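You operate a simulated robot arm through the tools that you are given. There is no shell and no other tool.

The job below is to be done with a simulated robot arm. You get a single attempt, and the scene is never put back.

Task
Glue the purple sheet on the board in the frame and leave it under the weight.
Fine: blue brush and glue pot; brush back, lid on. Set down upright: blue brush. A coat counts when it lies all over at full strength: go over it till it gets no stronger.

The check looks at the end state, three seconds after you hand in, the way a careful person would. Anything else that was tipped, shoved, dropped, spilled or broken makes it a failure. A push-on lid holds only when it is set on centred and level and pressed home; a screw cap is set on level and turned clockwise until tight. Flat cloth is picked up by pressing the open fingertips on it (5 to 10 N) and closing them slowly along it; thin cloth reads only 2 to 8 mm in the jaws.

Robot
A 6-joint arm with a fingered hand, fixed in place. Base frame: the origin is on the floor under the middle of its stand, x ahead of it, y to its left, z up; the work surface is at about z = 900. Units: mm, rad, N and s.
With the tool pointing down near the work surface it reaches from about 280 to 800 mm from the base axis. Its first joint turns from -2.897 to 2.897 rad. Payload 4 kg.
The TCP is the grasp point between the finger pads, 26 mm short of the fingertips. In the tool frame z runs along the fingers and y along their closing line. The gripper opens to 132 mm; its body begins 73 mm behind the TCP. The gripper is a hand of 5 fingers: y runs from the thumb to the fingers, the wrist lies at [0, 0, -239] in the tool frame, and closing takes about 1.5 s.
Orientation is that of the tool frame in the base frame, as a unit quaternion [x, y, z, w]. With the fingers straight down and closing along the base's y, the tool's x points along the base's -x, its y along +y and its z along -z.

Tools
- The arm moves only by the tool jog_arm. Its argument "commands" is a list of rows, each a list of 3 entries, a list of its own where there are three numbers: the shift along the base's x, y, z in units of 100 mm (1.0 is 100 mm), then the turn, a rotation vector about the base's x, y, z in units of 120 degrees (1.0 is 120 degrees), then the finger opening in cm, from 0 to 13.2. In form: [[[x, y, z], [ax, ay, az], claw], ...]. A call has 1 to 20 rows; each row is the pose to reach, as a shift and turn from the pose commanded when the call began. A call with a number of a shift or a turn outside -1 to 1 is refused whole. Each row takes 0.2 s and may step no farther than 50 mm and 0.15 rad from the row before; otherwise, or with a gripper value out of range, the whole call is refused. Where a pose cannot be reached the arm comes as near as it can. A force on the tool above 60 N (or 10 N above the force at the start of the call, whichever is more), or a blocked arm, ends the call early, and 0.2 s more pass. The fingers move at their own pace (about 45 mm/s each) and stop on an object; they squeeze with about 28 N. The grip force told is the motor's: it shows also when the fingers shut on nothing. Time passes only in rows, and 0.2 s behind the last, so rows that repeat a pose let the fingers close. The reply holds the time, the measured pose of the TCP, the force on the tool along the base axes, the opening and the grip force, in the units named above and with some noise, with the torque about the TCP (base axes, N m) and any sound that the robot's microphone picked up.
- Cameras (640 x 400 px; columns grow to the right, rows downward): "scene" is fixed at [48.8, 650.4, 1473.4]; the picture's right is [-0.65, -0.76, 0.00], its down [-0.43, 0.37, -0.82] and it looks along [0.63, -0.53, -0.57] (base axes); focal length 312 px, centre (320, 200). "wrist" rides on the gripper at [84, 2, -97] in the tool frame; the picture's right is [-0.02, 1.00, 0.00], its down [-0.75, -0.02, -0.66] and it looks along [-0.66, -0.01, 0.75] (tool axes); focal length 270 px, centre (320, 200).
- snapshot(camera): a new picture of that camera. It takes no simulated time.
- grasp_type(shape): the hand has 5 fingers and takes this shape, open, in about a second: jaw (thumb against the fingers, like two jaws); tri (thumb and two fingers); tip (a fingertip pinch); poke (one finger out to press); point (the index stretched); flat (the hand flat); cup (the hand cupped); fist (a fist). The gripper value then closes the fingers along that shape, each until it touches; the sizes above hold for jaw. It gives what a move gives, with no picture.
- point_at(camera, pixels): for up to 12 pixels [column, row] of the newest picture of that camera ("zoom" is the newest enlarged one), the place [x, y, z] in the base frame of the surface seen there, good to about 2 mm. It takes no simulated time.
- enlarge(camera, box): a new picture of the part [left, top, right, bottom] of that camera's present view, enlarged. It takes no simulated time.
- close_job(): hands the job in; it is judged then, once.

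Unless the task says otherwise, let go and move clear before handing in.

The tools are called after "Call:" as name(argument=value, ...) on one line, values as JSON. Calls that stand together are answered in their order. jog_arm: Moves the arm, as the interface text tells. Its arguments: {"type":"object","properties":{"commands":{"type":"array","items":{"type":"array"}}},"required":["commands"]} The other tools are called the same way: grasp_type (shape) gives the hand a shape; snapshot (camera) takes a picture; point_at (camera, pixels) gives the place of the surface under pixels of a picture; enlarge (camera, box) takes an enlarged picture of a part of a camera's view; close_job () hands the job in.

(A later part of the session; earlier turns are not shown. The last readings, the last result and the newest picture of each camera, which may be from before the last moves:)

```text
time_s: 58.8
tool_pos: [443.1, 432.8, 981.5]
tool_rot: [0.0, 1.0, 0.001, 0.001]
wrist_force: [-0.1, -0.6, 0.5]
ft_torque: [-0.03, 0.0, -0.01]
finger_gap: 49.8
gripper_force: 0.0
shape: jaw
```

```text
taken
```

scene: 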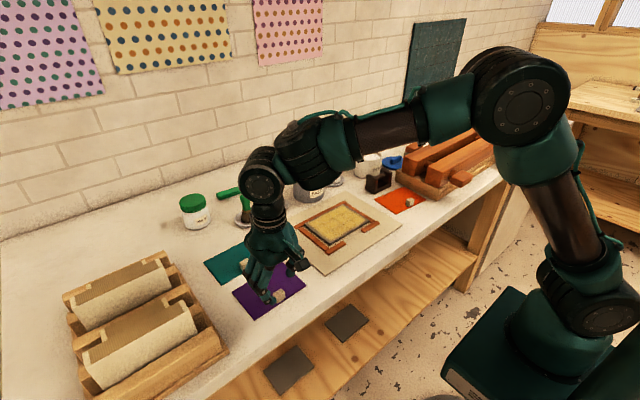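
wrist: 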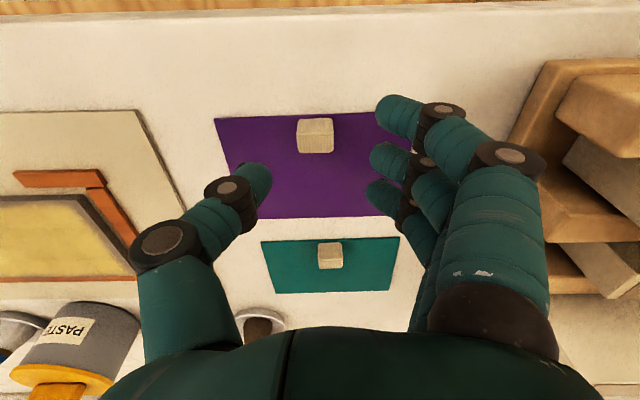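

The knob at wrist (316,130) computes to (443,431.5) — right under the hand. I descend until the fingertips are ~6 mm above the sheet and close on the knob.

Call:
jog_arm(commands=[[[-0.02, -0.01, -0.25], [0, 0, 0], 5.0], [[-0.02, -0.01, -0.44], [0, 0, 0], 5.0], [[-0.02, -0.01, -0.46], [0, 0, 0], 4.0], [[-0.02, -0.01, -0.46], [0, 0, 0], 2.0], [[-0.02, -0.01, -0.46], [0, 0, 0], 0.5], [[-0.02, -0.01, -0.46], [0, 0, 0], 0], [[-0.02, -0.01, -0.46], [0, 0, 0], 0], [[-0.02, -0.01, -0.46], [0, 0, 0], 0]])

Call:
snapshot(camera="wrist")

Call:
enlarge(camera="scene", box=[220, 220, 330, 320])

```text
time_s: 60.6
tool_pos: [442.8, 431.4, 935.9]
tool_rot: [0.001, 1.0, 0.001, 0.002]
wrist_force: [-0.3, -1.9, 3.1]
ft_torque: [0.17, -0.09, 0.0]
finger_gap: 4.2
gripper_force: 27.9
shape: jaw
```

```text
taken
```

wrist: 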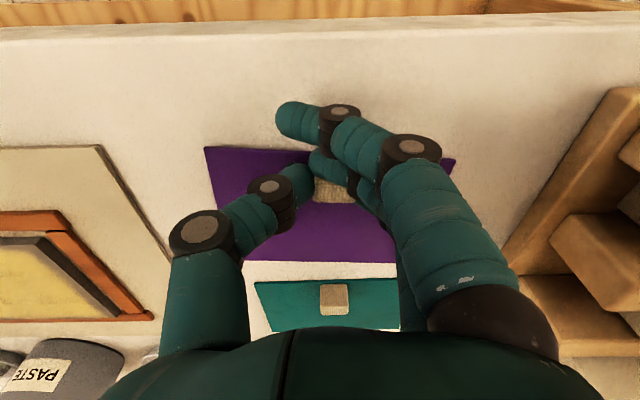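

```text
4.00 times, centred on (275, 270) of scene
```

zoom: 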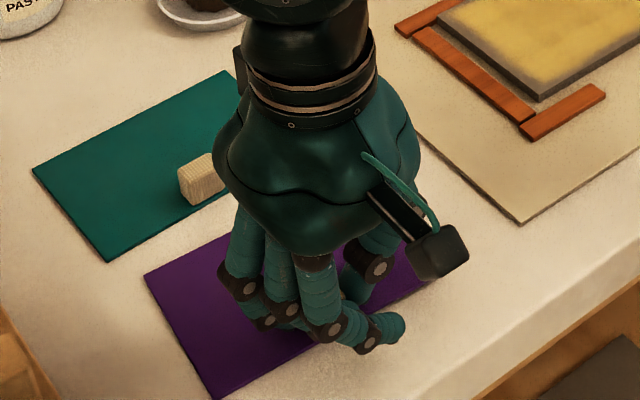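

Call:
enlarge(camera="wrist", box=[250, 90, 430, 230])

Call:
enlarge(camera="scene", box=[255, 265, 325, 315])

```text
2.86 times, centred on (340, 160) of wrist
```

zoom: 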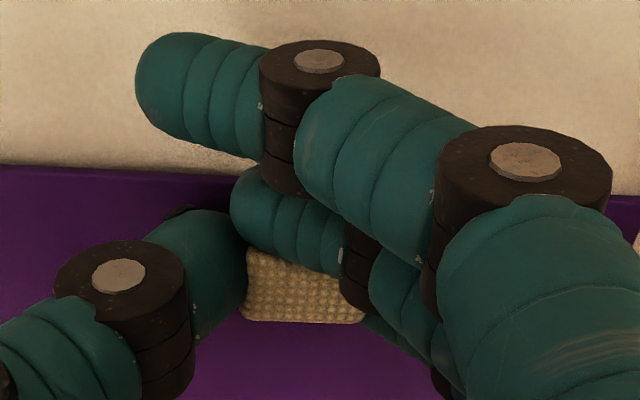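

```text
8.00 times, centred on (290, 290) of scene
```

zoom: 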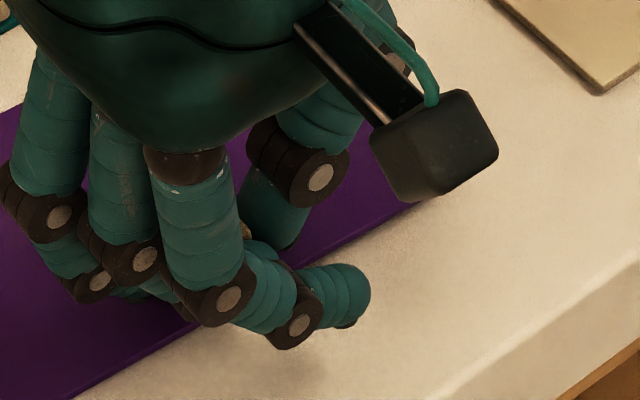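

The knob is held between thumb and ring finger (wrist zoom 305,290), the middle finger passing in front. I'll lift a little to test whether the sheet comes up level.

Call:
jog_arm(commands=[[[0, 0, 0.05], [0, 0, 0], 0], [[0, 0, 0.15], [0, 0, 0], 0], [[0, 0, 0.3], [0, 0, 0], 0]])

Call:
snapshot(camera="wrist")

Call:
enlarge(camera="scene", box=[210, 220, 330, 320])

```text
time_s: 61.4
tool_pos: [440.9, 431.5, 967.1]
tool_rot: [0.0, 1.0, 0.001, 0.001]
wrist_force: [0.5, 0.4, 0.0]
ft_torque: [0.01, 0.01, 0.01]
finger_gap: 3.5
gripper_force: 27.6
shape: jaw
```

```text
taken
```

wrist: 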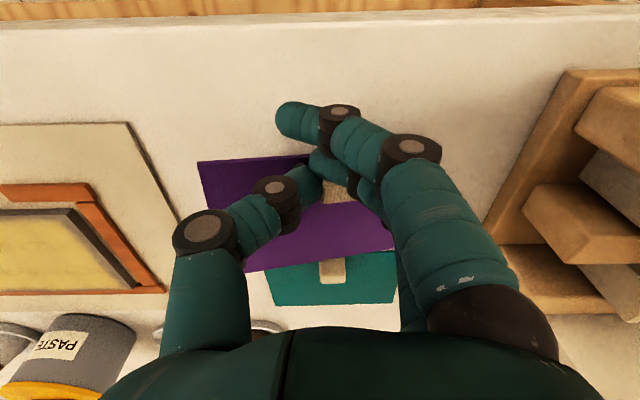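

```text
4.00 times, centred on (270, 270) of scene
```

zoom: 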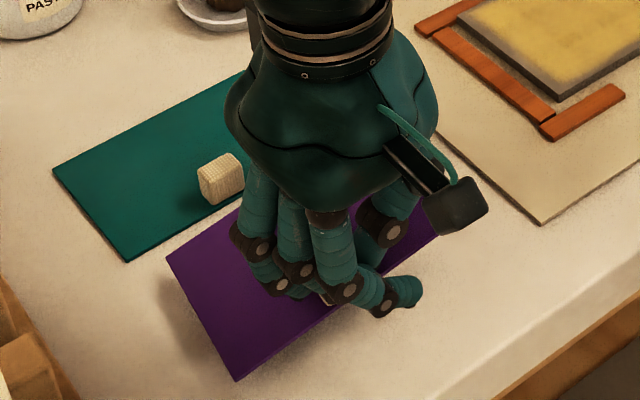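

The sheet is up, but it looks turned or tilted (its back edge runs from wrist (250,272) to (395,248)). I'll measure its plane.

Call:
point_at(camera="wrist", pixels=[[202, 163], [230, 175], [248, 268], [300, 258], [340, 250], [385, 245], [240, 240], [335, 235], [325, 195], [345, 195]])

Call:
enlarge(camera="scene", box=[225, 250, 315, 320])

Call:
point_at(camera="zoom", pixels=[[75, 178], [170, 345], [130, 200], [170, 300], [300, 280], [440, 130], [470, 160], [200, 320], [380, 245]])

```text
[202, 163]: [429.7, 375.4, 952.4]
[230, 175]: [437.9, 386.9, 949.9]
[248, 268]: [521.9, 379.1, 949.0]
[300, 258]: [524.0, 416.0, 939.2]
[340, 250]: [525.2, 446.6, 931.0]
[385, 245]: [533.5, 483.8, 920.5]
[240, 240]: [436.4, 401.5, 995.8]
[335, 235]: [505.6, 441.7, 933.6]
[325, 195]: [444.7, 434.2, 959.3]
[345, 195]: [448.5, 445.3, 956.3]
```

```text
5.71 times, centred on (270, 285) of scene
```

zoom: 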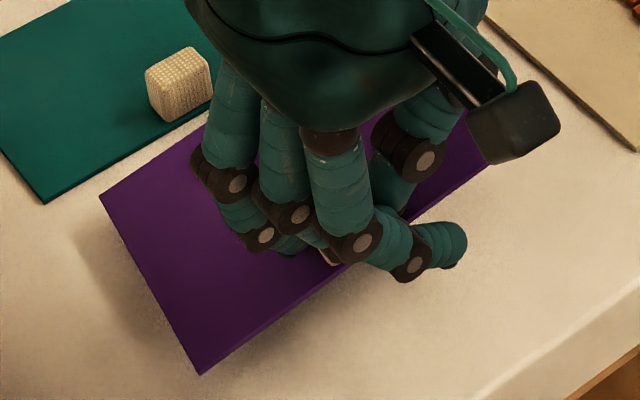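

```text
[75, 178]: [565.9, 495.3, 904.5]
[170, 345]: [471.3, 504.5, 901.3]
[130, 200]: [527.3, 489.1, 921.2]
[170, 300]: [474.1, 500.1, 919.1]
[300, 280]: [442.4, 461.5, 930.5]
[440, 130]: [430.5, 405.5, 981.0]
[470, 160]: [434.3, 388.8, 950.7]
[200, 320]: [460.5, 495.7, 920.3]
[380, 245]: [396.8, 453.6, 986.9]
```

The sheet is rolled about 15° about x (z 949 at y 379, z 920 at y 484) and nearly level along x. I'll zoom for its corners to get the yaw before correcting.

Call:
enlarge(camera="wrist", box=[180, 140, 300, 290])

Call:
point_at(camera="zoom", pixels=[[180, 60], [330, 345]])

Call:
enlarge(camera="wrist", box=[300, 150, 480, 270])

Call:
enlarge(camera="scene", box=[230, 265, 290, 315])

```text
2.67 times, centred on (240, 215) of wrist
```

zoom: 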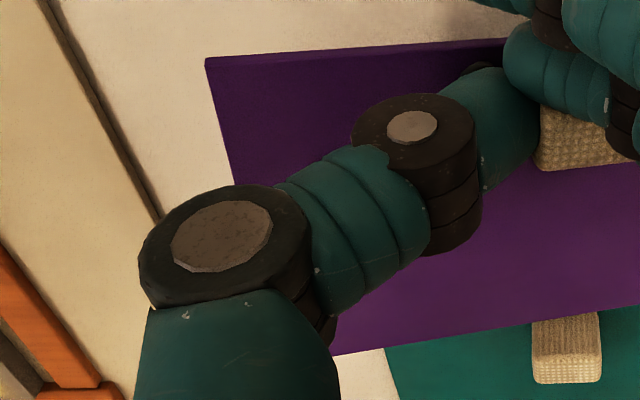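

```text
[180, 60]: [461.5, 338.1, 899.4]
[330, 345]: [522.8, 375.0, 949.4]
```

```text
3.33 times, centred on (390, 210) of wrist
```

zoom: 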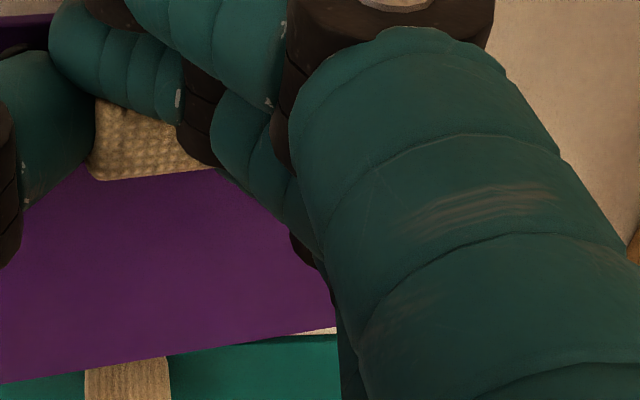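

```text
8.00 times, centred on (260, 290) of scene
```

zoom: 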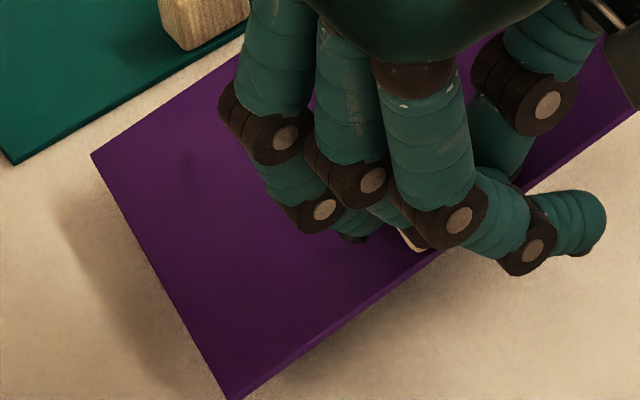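

Computed from the corner rays: the sheet is rolled −15° and yawed −8.5° in the hand. I'll turn the hand by the opposite rotation while carrying it over the board.

Call:
jog_arm(commands=[[[0, 0, 0.25], [0.0425, -0.0023, 0.0238], 0], [[0.1, -0.35, 0.4], [0.085, -0.0045, 0.0475], 0], [[0.2, -0.7, 0.4], [0.1274, -0.0068, 0.0713], 0], [[0.3, -1.0, 0.4], [0.1274, -0.0068, 0.0713], 0]])

Call:
jog_arm(commands=[[[0.15, -0.45, 0], [0, 0, 0], 0], [[0.3, -0.9, 0], [0, 0, 0], 0], [[0.33, -1.0, 0], [0, 0, 0], 0]])

Call:
jog_arm(commands=[[[0.02, -0.45, 0], [0, 0, 0], 0], [[0.04, -0.87, -0.1], [0, 0, 0], 0], [[0.04, -0.87, -0.1], [0, 0, 0], 0]])

Call:
snapshot(camera="wrist")

Call:
snapshot(camera="scene")

Call:
enlarge(camera="scene", box=[270, 160, 410, 260])

```text
time_s: 62.4
tool_pos: [472.3, 333.8, 1006.0]
tool_rot: [-0.074, 0.988, 0.135, 0.009]
wrist_force: [0.3, -0.7, -0.9]
ft_torque: [0.04, 0.02, -0.02]
finger_gap: 3.1
gripper_force: 28.1
shape: jaw
```

```text
time_s: 63.2
tool_pos: [507.6, 233.5, 1008.7]
tool_rot: [-0.074, 0.988, 0.135, 0.008]
wrist_force: [0.0, -0.3, 0.2]
ft_torque: [-0.02, 0.01, 0.02]
finger_gap: 3.3
gripper_force: 27.9
shape: jaw
```

```text
time_s: 64.0
tool_pos: [507.3, 146.3, 999.8]
tool_rot: [-0.074, 0.988, 0.134, 0.008]
wrist_force: [0.1, -0.1, -0.4]
ft_torque: [-0.01, 0.01, -0.01]
finger_gap: 3.3
gripper_force: 27.6
shape: jaw
```

```text
taken
```

wrist: 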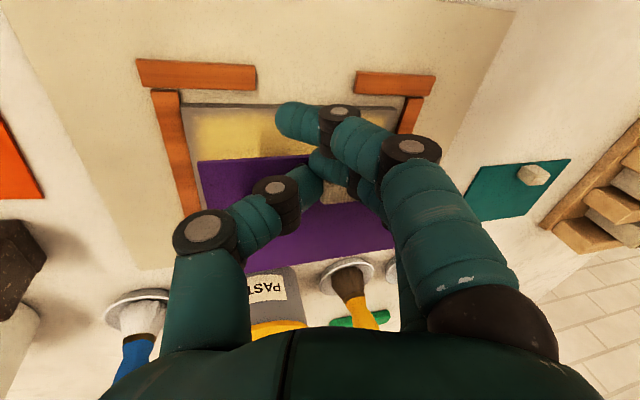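

```text
taken
```

scene: 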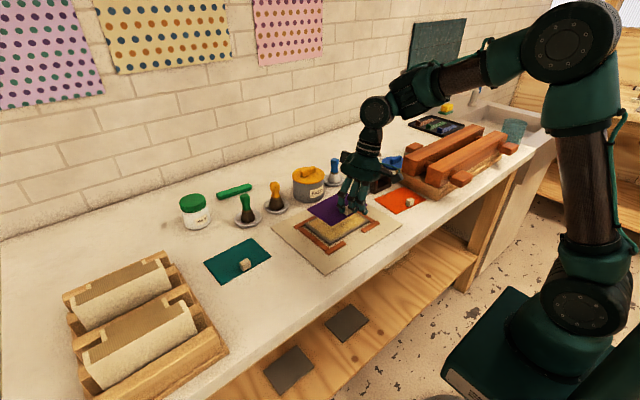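

```text
4.00 times, centred on (340, 210) of scene
```

zoom: 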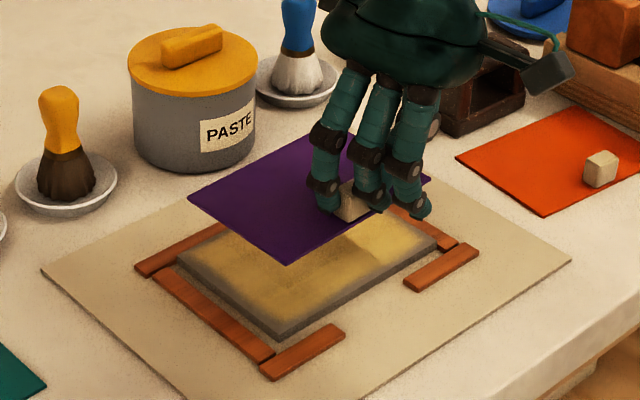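

The sheet now looks level and parallel to the board. I'll measure its corners before lowering.

Call:
point_at(camera="zoom", pixels=[[192, 197], [288, 260], [426, 179], [345, 140], [250, 230], [300, 170], [340, 232], [250, 165], [347, 205]])

Call:
point_at(camera="wrist", pixels=[[201, 163], [218, 200], [250, 262], [300, 254], [350, 247], [385, 245], [280, 158], [330, 230], [340, 195]])

Call:
enlarge(camera="wrist", box=[180, 140, 300, 290])

Call:
enlarge(camera="wrist", box=[300, 150, 420, 270])

```text
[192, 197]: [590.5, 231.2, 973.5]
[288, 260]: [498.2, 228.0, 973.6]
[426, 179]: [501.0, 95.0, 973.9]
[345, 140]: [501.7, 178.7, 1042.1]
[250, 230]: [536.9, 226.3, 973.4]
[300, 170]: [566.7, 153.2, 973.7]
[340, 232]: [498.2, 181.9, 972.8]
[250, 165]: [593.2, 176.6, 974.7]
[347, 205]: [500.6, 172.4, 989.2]
```

```text
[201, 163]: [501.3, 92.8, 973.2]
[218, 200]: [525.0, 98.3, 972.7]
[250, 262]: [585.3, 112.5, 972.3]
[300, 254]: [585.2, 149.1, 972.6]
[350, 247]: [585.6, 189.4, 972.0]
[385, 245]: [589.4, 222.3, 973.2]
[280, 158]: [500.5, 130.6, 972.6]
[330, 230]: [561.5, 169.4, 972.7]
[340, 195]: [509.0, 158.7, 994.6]
```

```text
2.67 times, centred on (240, 215) of wrist
```

zoom: 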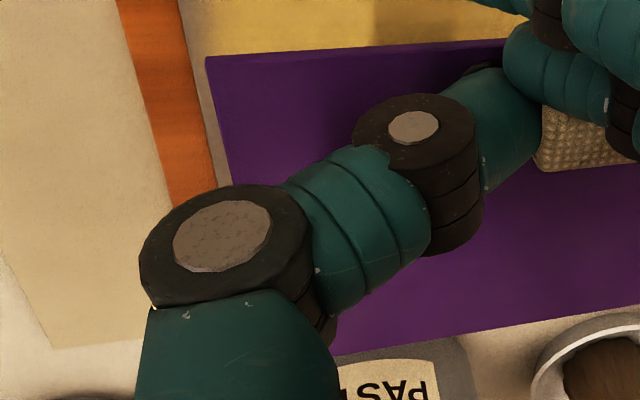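

```text
3.33 times, centred on (360, 210) of wrist
```

zoom: 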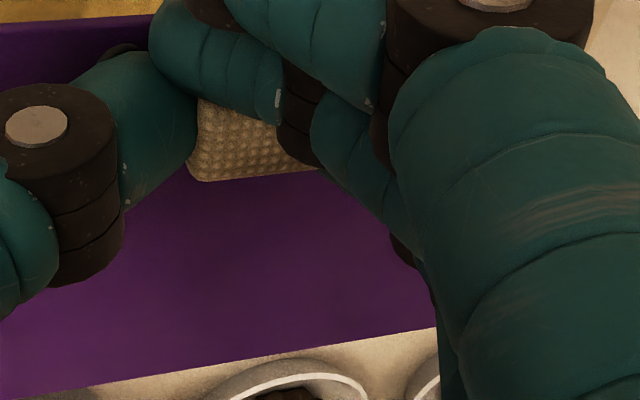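

The sheet is level (z≈973 everywhere), square, centred at about (546,161); the glue patch is centred at (551,161). I'll check how low the fingertips hang relative to the sheet before lowering.

Call:
enlarge(camera="scene", box=[325, 185, 385, 225])

Call:
point_at(camera="zoom", pixels=[[420, 305], [455, 280], [470, 300], [380, 290], [300, 290], [340, 290], [300, 330], [250, 330], [230, 270]])

```text
10.00 times, centred on (355, 205) of scene
```

zoom: 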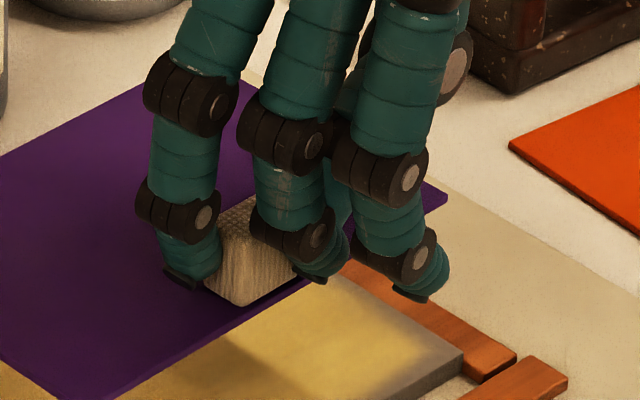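

```text
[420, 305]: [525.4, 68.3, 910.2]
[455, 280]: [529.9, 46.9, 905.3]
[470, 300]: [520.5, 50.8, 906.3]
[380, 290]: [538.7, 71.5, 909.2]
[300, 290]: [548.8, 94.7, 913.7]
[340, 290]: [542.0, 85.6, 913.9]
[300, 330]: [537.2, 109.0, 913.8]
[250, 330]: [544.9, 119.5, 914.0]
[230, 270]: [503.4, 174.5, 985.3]
```

Call:
point_at(camera="zoom", pixels=[[415, 290], [425, 285], [420, 298], [440, 265], [325, 265], [318, 278], [190, 270], [185, 280], [250, 295], [240, 220]])

```text
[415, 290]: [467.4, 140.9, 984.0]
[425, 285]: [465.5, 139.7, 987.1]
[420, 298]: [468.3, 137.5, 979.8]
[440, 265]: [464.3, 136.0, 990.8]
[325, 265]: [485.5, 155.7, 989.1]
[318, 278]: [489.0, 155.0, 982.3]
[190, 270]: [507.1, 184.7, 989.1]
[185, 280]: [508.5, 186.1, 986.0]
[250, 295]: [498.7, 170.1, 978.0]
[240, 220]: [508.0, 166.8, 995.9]
```

The lowest fingertip is 6 mm above the sheet's top, so nothing else will touch. I shift +5 mm in x and lower the sheet onto the glue.

Call:
jog_arm(commands=[[[0.05, 0, -0.25], [0, 0, 0], 0], [[0.05, 0, -0.45], [0, 0, 0], 0], [[0.05, 0, -0.53], [0, 0, 0], 0], [[0.05, 0, -0.55], [0, 0, 0], 0]])

Call:
enlarge(camera="scene", box=[280, 180, 400, 260])

Call:
point_at(camera="zoom", pixels=[[160, 180], [270, 270], [350, 215], [430, 175], [230, 215], [260, 160]])

Call:
snapshot(camera="wrist")

```text
time_s: 65.0
tool_pos: [514.9, 143.3, 941.7]
tool_rot: [-0.075, 0.988, 0.134, 0.009]
wrist_force: [-0.2, -2.3, 7.1]
ft_torque: [0.13, -0.02, -0.02]
finger_gap: 3.3
gripper_force: 28.2
shape: jaw
```

```text
5.00 times, centred on (340, 220) of scene
```

zoom: 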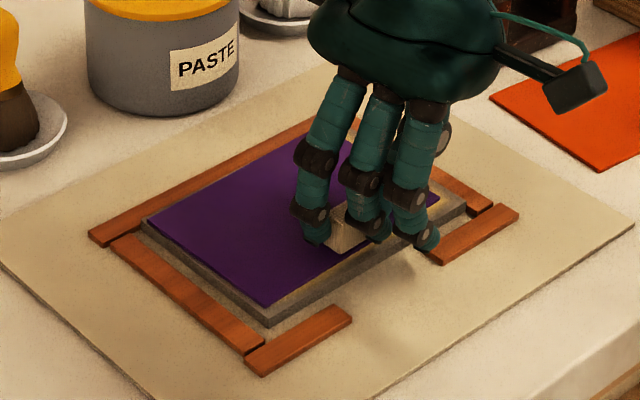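

```text
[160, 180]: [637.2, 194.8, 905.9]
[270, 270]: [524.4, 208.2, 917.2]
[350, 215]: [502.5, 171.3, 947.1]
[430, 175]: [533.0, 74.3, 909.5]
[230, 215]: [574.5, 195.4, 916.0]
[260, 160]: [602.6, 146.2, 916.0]
```

```text
taken
```

wrist: 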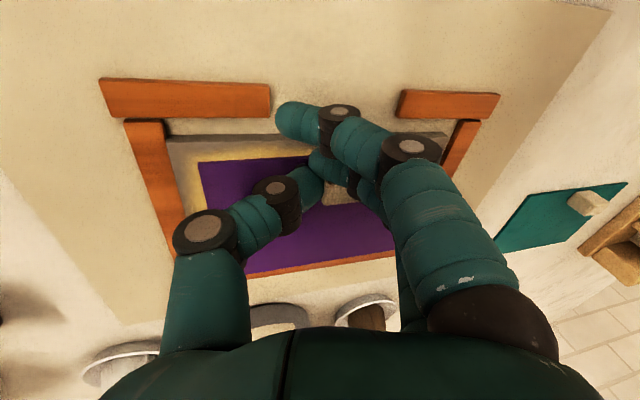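

The sheet touches (7 N, top z≈916), but a strip of glue shows in front of it (wrist 250,145). I'll measure its present edges against the glue patch.

Call:
enlarge(camera="wrist", box=[150, 110, 310, 210])

Call:
point_at(camera="zoom", pixels=[[210, 212], [300, 205], [420, 195], [150, 160], [300, 150], [300, 180], [130, 200], [180, 250], [215, 250], [60, 110], [300, 95], [205, 330]])

Call:
enlarge(camera="scene", box=[300, 200, 380, 250])

Call:
point_at(camera="zoom", pixels=[[58, 200], [245, 335], [255, 340], [280, 320], [400, 255], [100, 180], [48, 205], [245, 360], [150, 265], [140, 280]])

```text
4.00 times, centred on (230, 160) of wrist
```

zoom: 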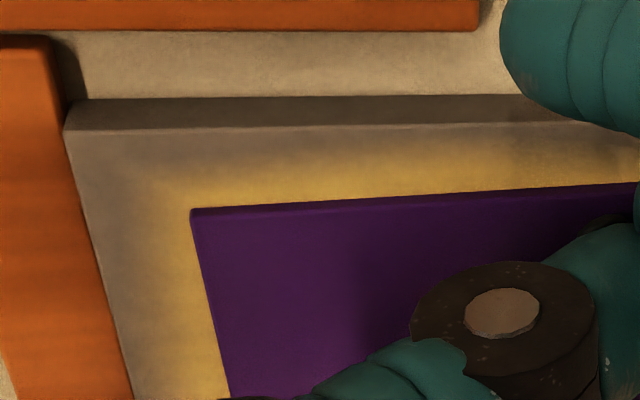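

```text
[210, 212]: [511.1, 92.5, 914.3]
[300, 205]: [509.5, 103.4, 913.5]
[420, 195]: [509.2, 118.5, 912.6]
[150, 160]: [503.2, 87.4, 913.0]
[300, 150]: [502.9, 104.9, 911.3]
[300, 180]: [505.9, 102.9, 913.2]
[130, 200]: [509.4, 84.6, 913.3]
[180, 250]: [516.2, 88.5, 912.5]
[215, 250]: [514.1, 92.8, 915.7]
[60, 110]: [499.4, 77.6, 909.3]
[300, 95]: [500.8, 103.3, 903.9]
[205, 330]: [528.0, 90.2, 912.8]
```

```text
8.00 times, centred on (340, 225) of scene
```

zoom: 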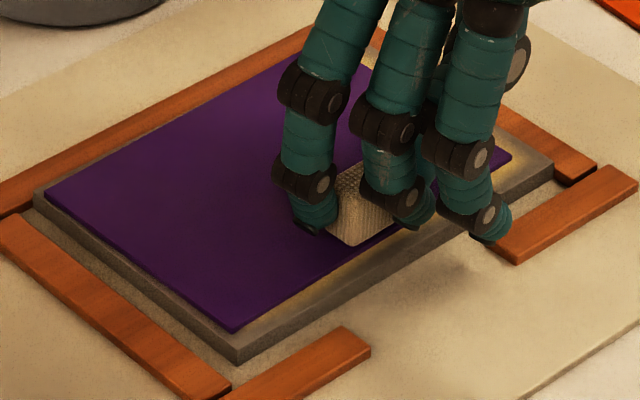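

```text
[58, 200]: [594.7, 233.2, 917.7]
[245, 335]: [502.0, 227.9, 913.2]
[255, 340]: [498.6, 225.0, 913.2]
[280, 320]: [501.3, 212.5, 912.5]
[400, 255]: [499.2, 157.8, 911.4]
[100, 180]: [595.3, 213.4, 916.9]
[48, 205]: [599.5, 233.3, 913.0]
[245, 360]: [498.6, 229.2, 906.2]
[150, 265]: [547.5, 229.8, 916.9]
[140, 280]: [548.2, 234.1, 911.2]
```

Call:
enlarge(camera="scene", box=[296, 210, 326, 230])

Call:
enlarge(camera="scene", box=[316, 232, 346, 252])

Call:
enlarge(camera="scene", box=[350, 208, 380, 228])

```text
16.00 times, centred on (311, 220) of scene
```

zoom: 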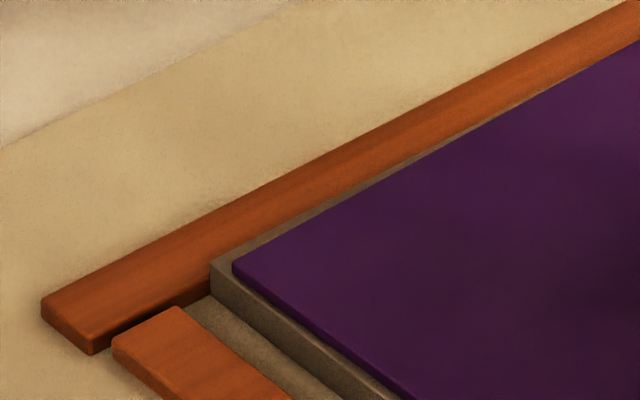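

```text
16.00 times, centred on (331, 242) of scene
```

zoom: 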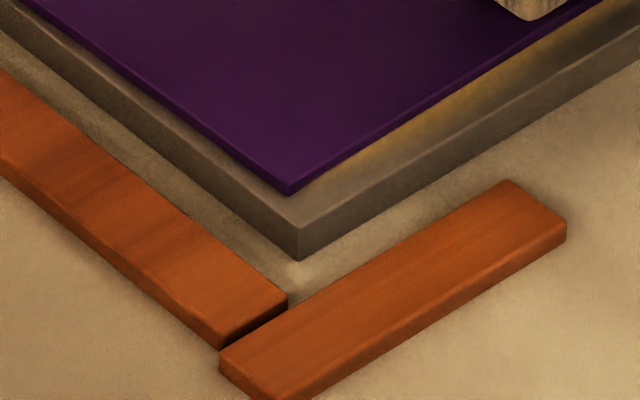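

```text
16.00 times, centred on (365, 218) of scene
```

zoom: 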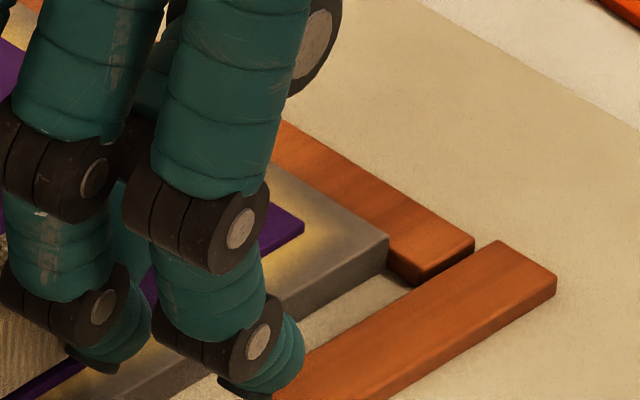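

The corner offsets put the sheet centre at about (554,166) with ~1.8° yaw — inside the board but 3–5 mm off centre. I'll unload a couple of mm and nudge it by (−3,−4.5) mm and −1.8°, watching the force.

Call:
jog_arm(commands=[[[0, 0, 0.02], [0, 0, 0], 0], [[0, 0, 0.04], [0, 0, 0], 0]])

Call:
enlarge(camera="scene", box=[300, 200, 380, 250])

```text
time_s: 65.6
tool_pos: [513.6, 145.1, 944.4]
tool_rot: [-0.074, 0.988, 0.134, 0.007]
wrist_force: [-0.1, 1.0, 0.1]
ft_torque: [-0.02, 0.02, 0.01]
finger_gap: 3.5
gripper_force: 28.1
shape: jaw
```

```text
8.00 times, centred on (340, 225) of scene
```

zoom: 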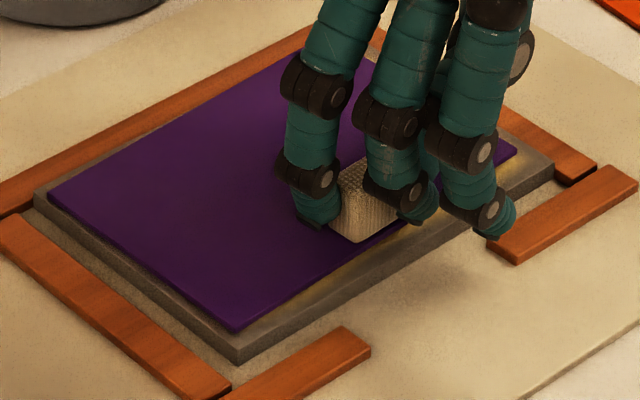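

The sheet comes free with no force, so I can adjust: shift and turn slightly, then lower again.

Call:
jog_arm(commands=[[[-0.035, -0.032, 0], [0, 0, -0.0148], 0], [[-0.035, -0.032, 0], [0, 0, -0.0148], 0], [[-0.035, -0.032, -0.025], [0, 0, -0.0148], 0]])

Call:
enlarge(camera="scene", box=[296, 210, 326, 230])

Call:
enlarge(camera="scene", box=[316, 232, 346, 252])

Call:
enlarge(camera="scene", box=[350, 208, 380, 228])

```text
time_s: 66.4
tool_pos: [511.3, 140.6, 941.8]
tool_rot: [-0.058, 0.989, 0.134, 0.01]
wrist_force: [-0.4, -0.2, 0.8]
ft_torque: [0.04, 0.0, -0.02]
finger_gap: 3.6
gripper_force: 28.0
shape: jaw
```

```text
16.00 times, centred on (311, 220) of scene
```

zoom: 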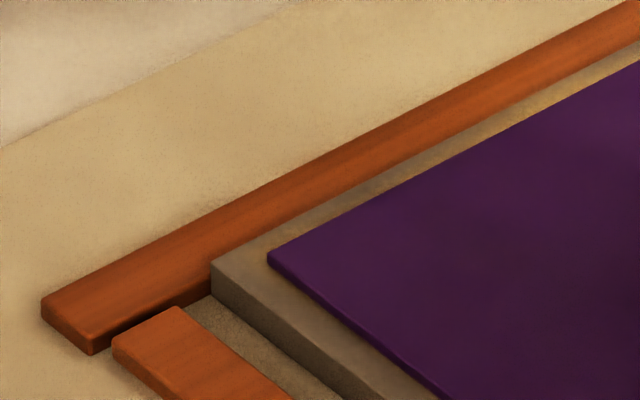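

```text
16.00 times, centred on (331, 242) of scene
```

zoom: 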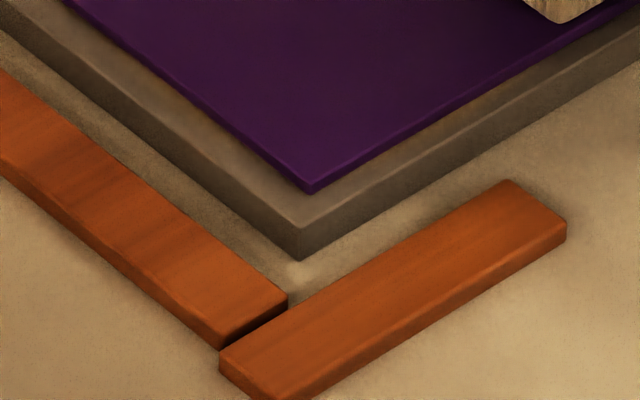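

```text
16.00 times, centred on (365, 218) of scene
```

zoom: 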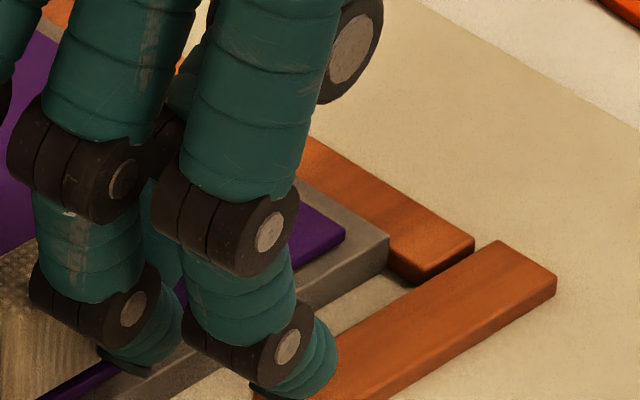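

Now the sheet is square to the board, centred within ~2 mm (margins: front 5, back 9, sides 6–7). I add +2 mm in x and press it down gently.

Call:
jog_arm(commands=[[[0.02, 0, 0], [0, 0, 0], 0], [[0.02, 0, -0.015], [0, 0, 0], 0], [[0.02, 0, -0.025], [0, 0, 0], 0], [[0.02, 0, -0.03], [0, 0, 0], 0]])

Call:
enlarge(camera="scene", box=[300, 200, 380, 250])

Call:
snapshot(camera="wrist")

```text
time_s: 67.4
tool_pos: [511.3, 141.7, 938.3]
tool_rot: [-0.059, 0.989, 0.133, 0.011]
wrist_force: [-2.9, -6.8, 16.7]
ft_torque: [0.19, -0.02, 0.11]
finger_gap: 4.3
gripper_force: 28.0
shape: jaw
```

```text
8.00 times, centred on (340, 225) of scene
```

zoom: 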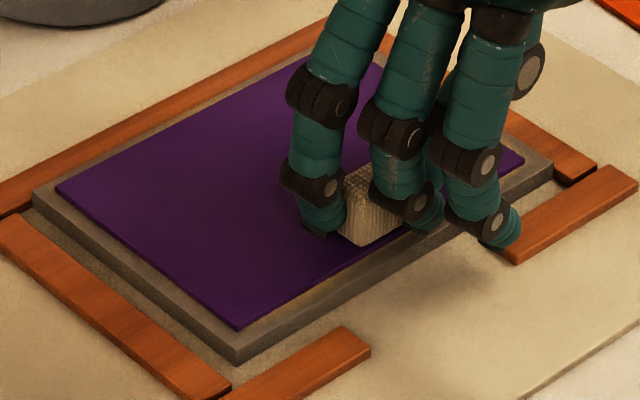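

```text
taken
```

wrist: 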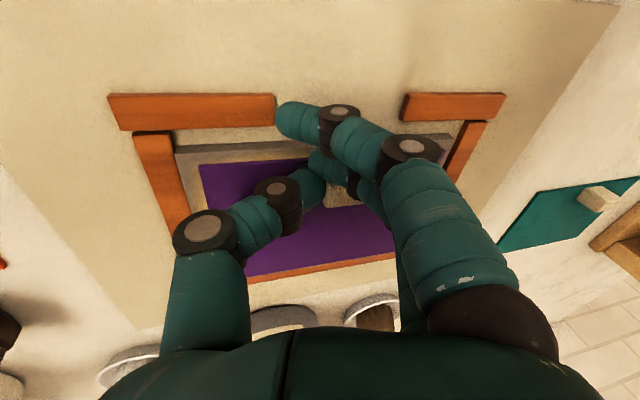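

The sheet lies flat on the board (16 N). Now I open the fingers in small steps, easing upward so they don't drag it.

Call:
jog_arm(commands=[[[0, 0, 0.01], [0, 0, 0], 0.8], [[0, 0, 0.015], [0, 0, 0], 1.6], [[0, 0, 0.03], [0, 0, 0], 2.6], [[0, 0, 0.06], [0, 0, 0], 4.0], [[0, 0, 0.1], [0, 0, 0], 5.0], [[0, 0, 0.15], [0, 0, 0], 5.0]])

Call:
snapshot(camera="wrist")

Call:
enlarge(camera="scene", box=[300, 190, 380, 250])

```text
time_s: 68.8
tool_pos: [511.9, 143.0, 954.7]
tool_rot: [-0.059, 0.989, 0.133, 0.01]
wrist_force: [0.3, 0.3, 0.0]
ft_torque: [-0.02, -0.03, 0.02]
finger_gap: 49.4
gripper_force: 0.1
shape: jaw
```

```text
taken
```

wrist: 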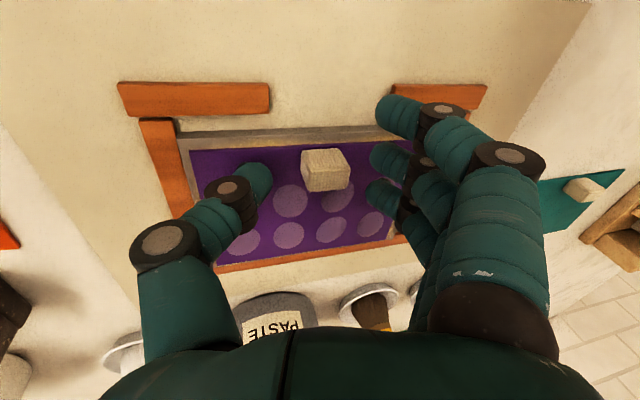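

```text
6.67 times, centred on (340, 220) of scene
```

zoom: 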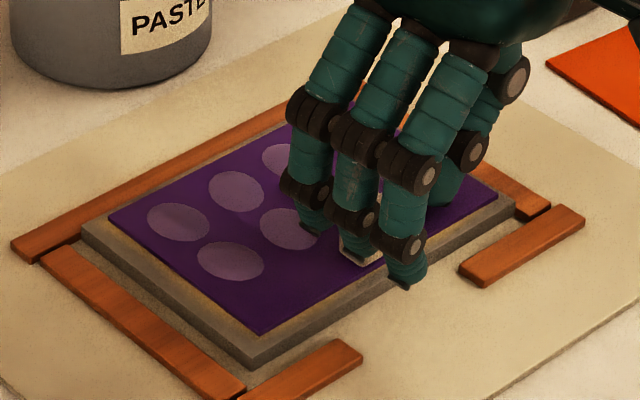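

Six light ovals (zoom 175,220; 235,190; 230,260 …) have appeared on the sheet — they look like bubbles under it. I'll look closer.

Call:
enlarge(camera="scene", box=[305, 205, 365, 245])

Call:
enlarge(camera="wrist", box=[170, 120, 420, 280])

Call:
point_at(camera="zoom", pixels=[[310, 200], [410, 190], [300, 295], [400, 270], [520, 255], [355, 240], [460, 240], [380, 120]])

```text
10.00 times, centred on (335, 225) of scene
```

zoom: 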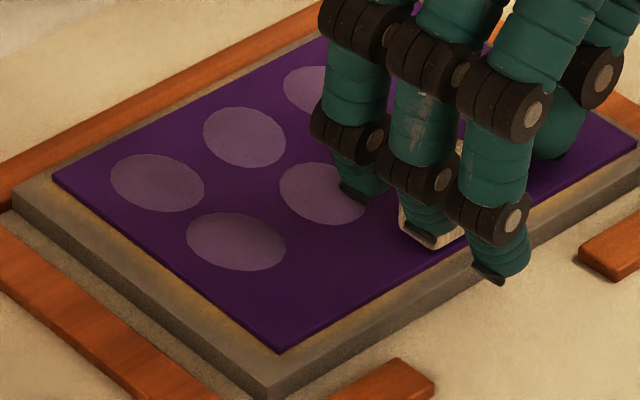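

```text
2.50 times, centred on (295, 200) of wrist
```

zoom: 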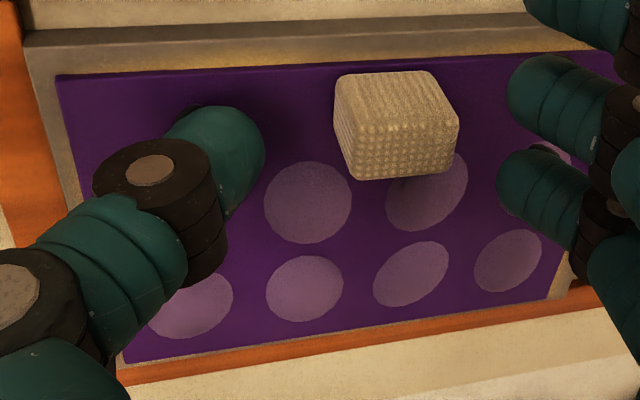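

```text
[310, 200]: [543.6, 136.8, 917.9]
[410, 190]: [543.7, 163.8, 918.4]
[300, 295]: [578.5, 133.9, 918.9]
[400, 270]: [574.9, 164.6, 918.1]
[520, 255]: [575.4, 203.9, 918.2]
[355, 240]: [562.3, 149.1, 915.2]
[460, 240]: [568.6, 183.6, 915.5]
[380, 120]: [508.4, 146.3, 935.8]
```

The ovals are raised ~3 mm (z 918 against 915): eight air bubbles in a 2×4 grid at x≈543 and 577. They must be pressed out before the weight goes on. I'll rise clear, square the hand and form the poking finger.

Call:
jog_arm(commands=[[[0, 0, 0.2], [0, 0, 0], 5.5], [[0, 0, 0.5], [-0.06, 0.0045, -0.027], 5.5], [[0, 0, 0.9], [-0.1275, 0.0096, -0.0565], 5.5], [[0, 0, 0.9], [-0.1275, 0.0096, -0.0565], 5.5]])

Call:
grasp_type(shape="poke")

Call:
snapshot(camera="wrist")

Call:
enlarge(camera="scene", box=[280, 120, 420, 260])

```text
refused: row 3 steps farther than a row can; nothing moved
```

```text
time_s: 69.7
tool_pos: [513.2, 140.3, 953.8]
tool_rot: [-0.058, 0.989, 0.134, 0.01]
wrist_force: [1.5, -11.9, 3.3]
ft_torque: [-0.13, -0.05, -0.03]
finger_gap: 0.0
gripper_force: 0.1
shape: poke
```

```text
taken
```

wrist: 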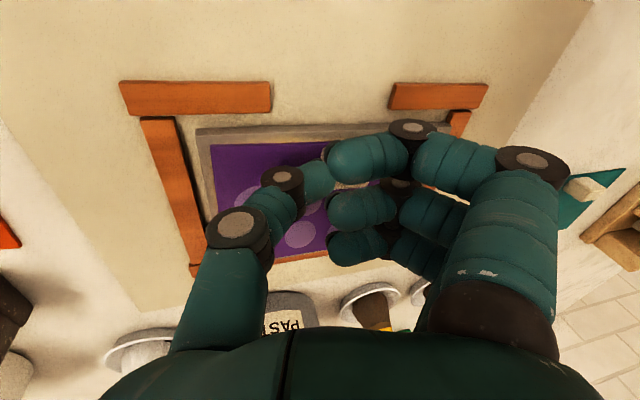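

```text
2.86 times, centred on (350, 190) of scene
```

zoom: 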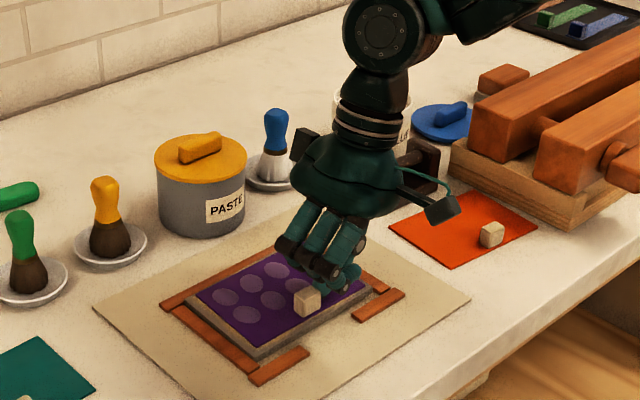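

The move was refused (too big a turn in one row), so the hand reshaped low down; it now leans on the knob with 12 N. I'll go straight up first and check that the sheet stayed put.

Call:
jog_arm(commands=[[[0, 0, 0.2], [0, 0, 0], 0], [[0, 0, 0.5], [0, 0, 0], 0], [[0, 0, 0.8], [0, 0, 0], 0], [[0, 0, 0.9], [-0.06, 0.0045, -0.027], 0], [[0, 0, 0.9], [-0.1275, 0.0096, -0.0565], 0], [[0, 0, 0.9], [-0.1275, 0.0096, -0.0565], 0]])

Call:
snapshot(camera="wrist")

Call:
enlarge(camera="scene", box=[290, 190, 390, 260])

```text
refused: row 5 steps farther than a row can; nothing moved
```

```text
taken
```

wrist: 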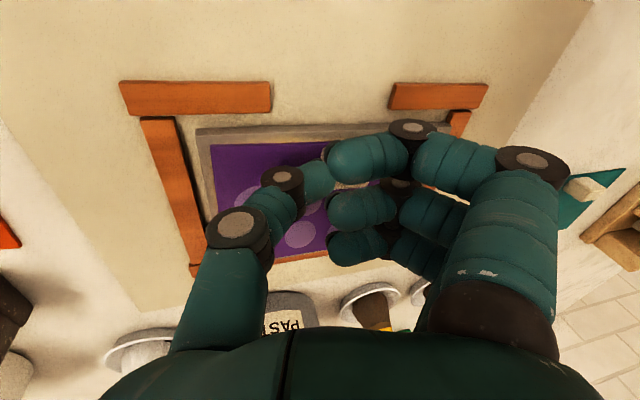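

```text
5.71 times, centred on (340, 225) of scene
```

zoom: 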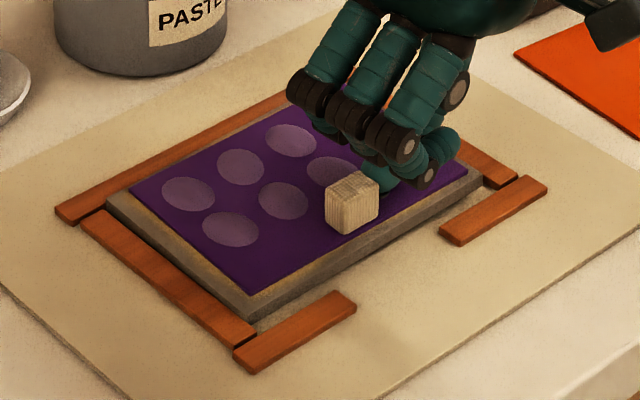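

The sheet looks unmoved (bubbles intact, knob at zoom 352,205). The turn must be split finer; I go up now with three turning rows.

Call:
jog_arm(commands=[[[0, 0, 0.2], [0, 0, 0], 0], [[0, 0, 0.5], [0, 0, 0], 0], [[0, 0, 0.8], [-0.0425, 0.003, -0.019], 0], [[0, 0, 0.9], [-0.085, 0.006, -0.038], 0], [[0, 0, 0.9], [-0.1275, 0.0096, -0.0565], 0], [[0, 0, 0.9], [-0.1275, 0.0096, -0.0565], 0]])

Call:
snapshot(camera="wrist")

Call:
enlarge(camera="scene", box=[280, 110, 420, 260])

Call:
enlarge(camera="scene", box=[300, 200, 380, 250])

```text
time_s: 71.1
tool_pos: [510.9, 141.9, 1044.5]
tool_rot: [0.001, 1.0, 0.001, 0.001]
wrist_force: [-0.1, 0.4, 0.5]
ft_torque: [0.0, 0.03, 0.0]
finger_gap: 48.2
gripper_force: 27.9
shape: jaw
```

```text
taken
```

wrist: 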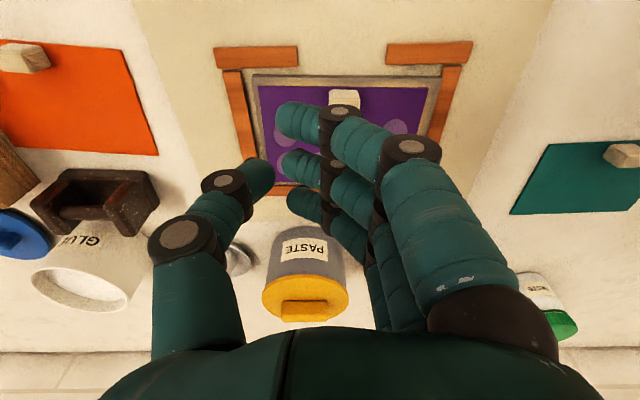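

```text
2.67 times, centred on (350, 185) of scene
```

zoom: 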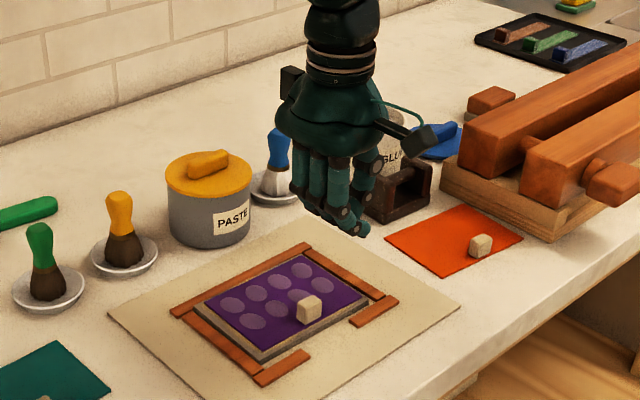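

```text
8.00 times, centred on (340, 225) of scene
```

zoom: 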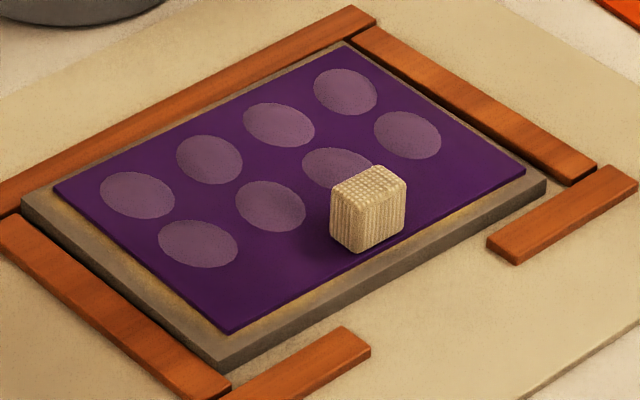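

The sheet stays well placed on the board; the board itself slid ~6 mm toward +y inside the frame, still within it. Eight bubbles are clear now; I'll get their places and the board/rail gaps.

Call:
point_at(camera="zoom", pixels=[[138, 195], [210, 160], [279, 125], [345, 92], [198, 243], [271, 206], [335, 165], [407, 135], [368, 182], [368, 190], [225, 290], [450, 175]])

Call:
enlarge(camera="scene", box=[296, 215, 336, 245])

Call:
enlarge(camera="wrist", box=[200, 30, 480, 240])

```text
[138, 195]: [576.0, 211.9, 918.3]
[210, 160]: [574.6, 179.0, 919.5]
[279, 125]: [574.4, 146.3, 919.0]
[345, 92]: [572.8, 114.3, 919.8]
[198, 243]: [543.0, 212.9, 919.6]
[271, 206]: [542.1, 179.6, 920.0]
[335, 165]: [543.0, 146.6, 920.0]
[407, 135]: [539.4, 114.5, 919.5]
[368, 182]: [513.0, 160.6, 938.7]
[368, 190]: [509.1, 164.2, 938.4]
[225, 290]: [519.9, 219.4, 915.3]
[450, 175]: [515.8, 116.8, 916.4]
```

```text
13.33 times, centred on (316, 230) of scene
```

zoom: 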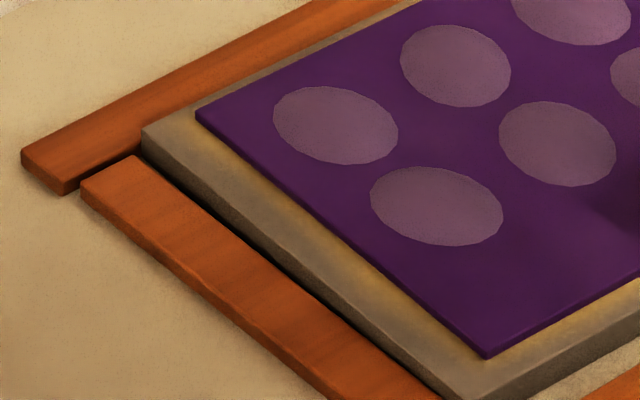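

```text
1.90 times, centred on (340, 135) of wrist
```

zoom: 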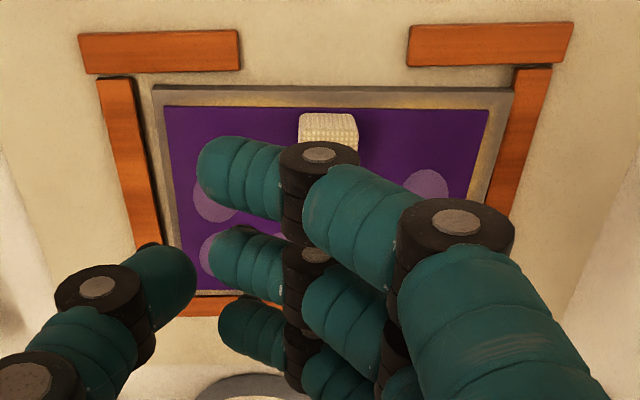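

The bubbles sit at x≈575 and 542, y≈114/147/180/213, ~4 mm high. I form the poke shape up here and look where the finger points.

Call:
grasp_type(shape="poke")

Call:
snapshot(camera="wrist")

Call:
enlarge(camera="scene", box=[300, 100, 420, 250])

```text
time_s: 72.0
tool_pos: [511.6, 143.0, 1043.2]
tool_rot: [0.001, 1.0, 0.001, -0.001]
wrist_force: [0.0, -0.4, 0.4]
ft_torque: [-0.04, -0.02, -0.01]
finger_gap: 0.0
gripper_force: 0.1
shape: poke
```

```text
taken
```

wrist: 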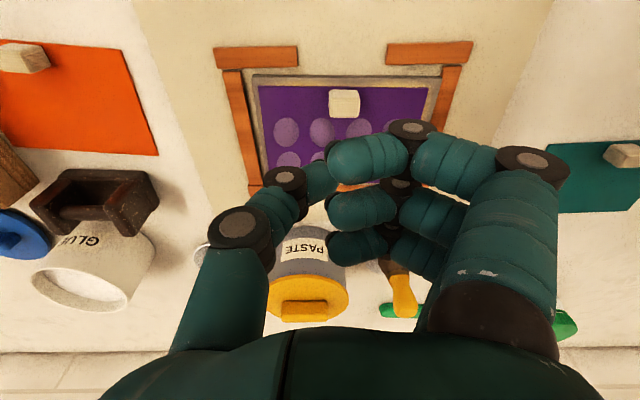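

```text
2.67 times, centred on (360, 175) of scene
```

zoom: 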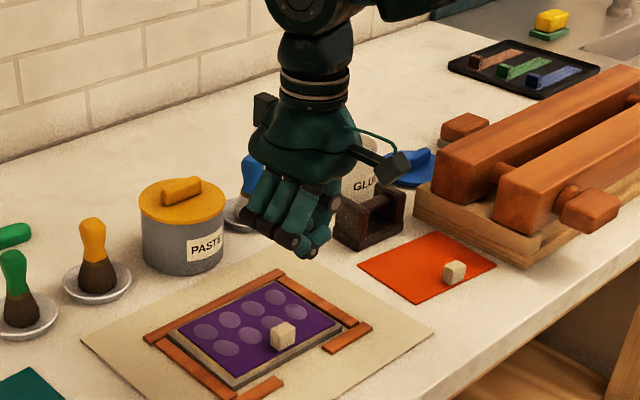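

Call:
enlarge(camera="scene", box=[320, 155, 380, 205])

Call:
point_at(camera="zoom", pixels=[[230, 300], [280, 345], [330, 340], [300, 370], [370, 330], [200, 250], [390, 280], [260, 320], [340, 300], [350, 360]])

Call:
point_at(camera="wrist", pixels=[[370, 155], [345, 160], [355, 210], [340, 215], [350, 250], [335, 250], [320, 180], [330, 178], [305, 190], [410, 130]])

```text
8.00 times, centred on (350, 180) of scene
```

zoom: 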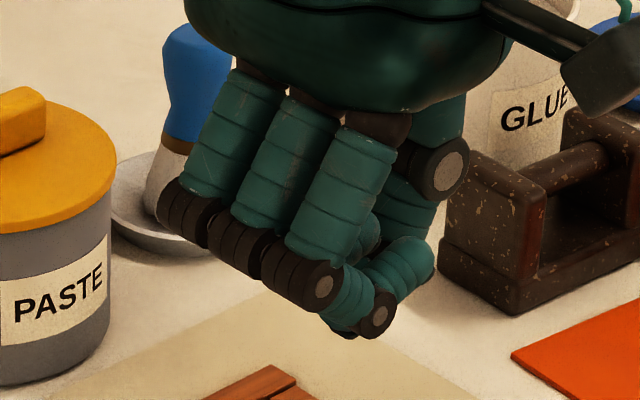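

```text
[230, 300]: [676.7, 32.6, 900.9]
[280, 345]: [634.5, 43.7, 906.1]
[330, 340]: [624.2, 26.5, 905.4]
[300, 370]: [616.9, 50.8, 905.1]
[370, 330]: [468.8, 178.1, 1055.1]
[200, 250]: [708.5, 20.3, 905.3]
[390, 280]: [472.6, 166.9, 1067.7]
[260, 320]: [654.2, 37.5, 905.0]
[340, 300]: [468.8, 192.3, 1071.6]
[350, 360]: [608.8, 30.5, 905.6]
```

```text
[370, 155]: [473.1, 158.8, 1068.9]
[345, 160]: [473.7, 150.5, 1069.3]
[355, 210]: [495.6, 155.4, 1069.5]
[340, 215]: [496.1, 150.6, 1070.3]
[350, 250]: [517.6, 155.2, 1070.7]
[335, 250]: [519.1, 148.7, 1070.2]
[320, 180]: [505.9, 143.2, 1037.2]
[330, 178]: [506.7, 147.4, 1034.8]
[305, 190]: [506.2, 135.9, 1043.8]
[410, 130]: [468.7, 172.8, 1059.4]
```

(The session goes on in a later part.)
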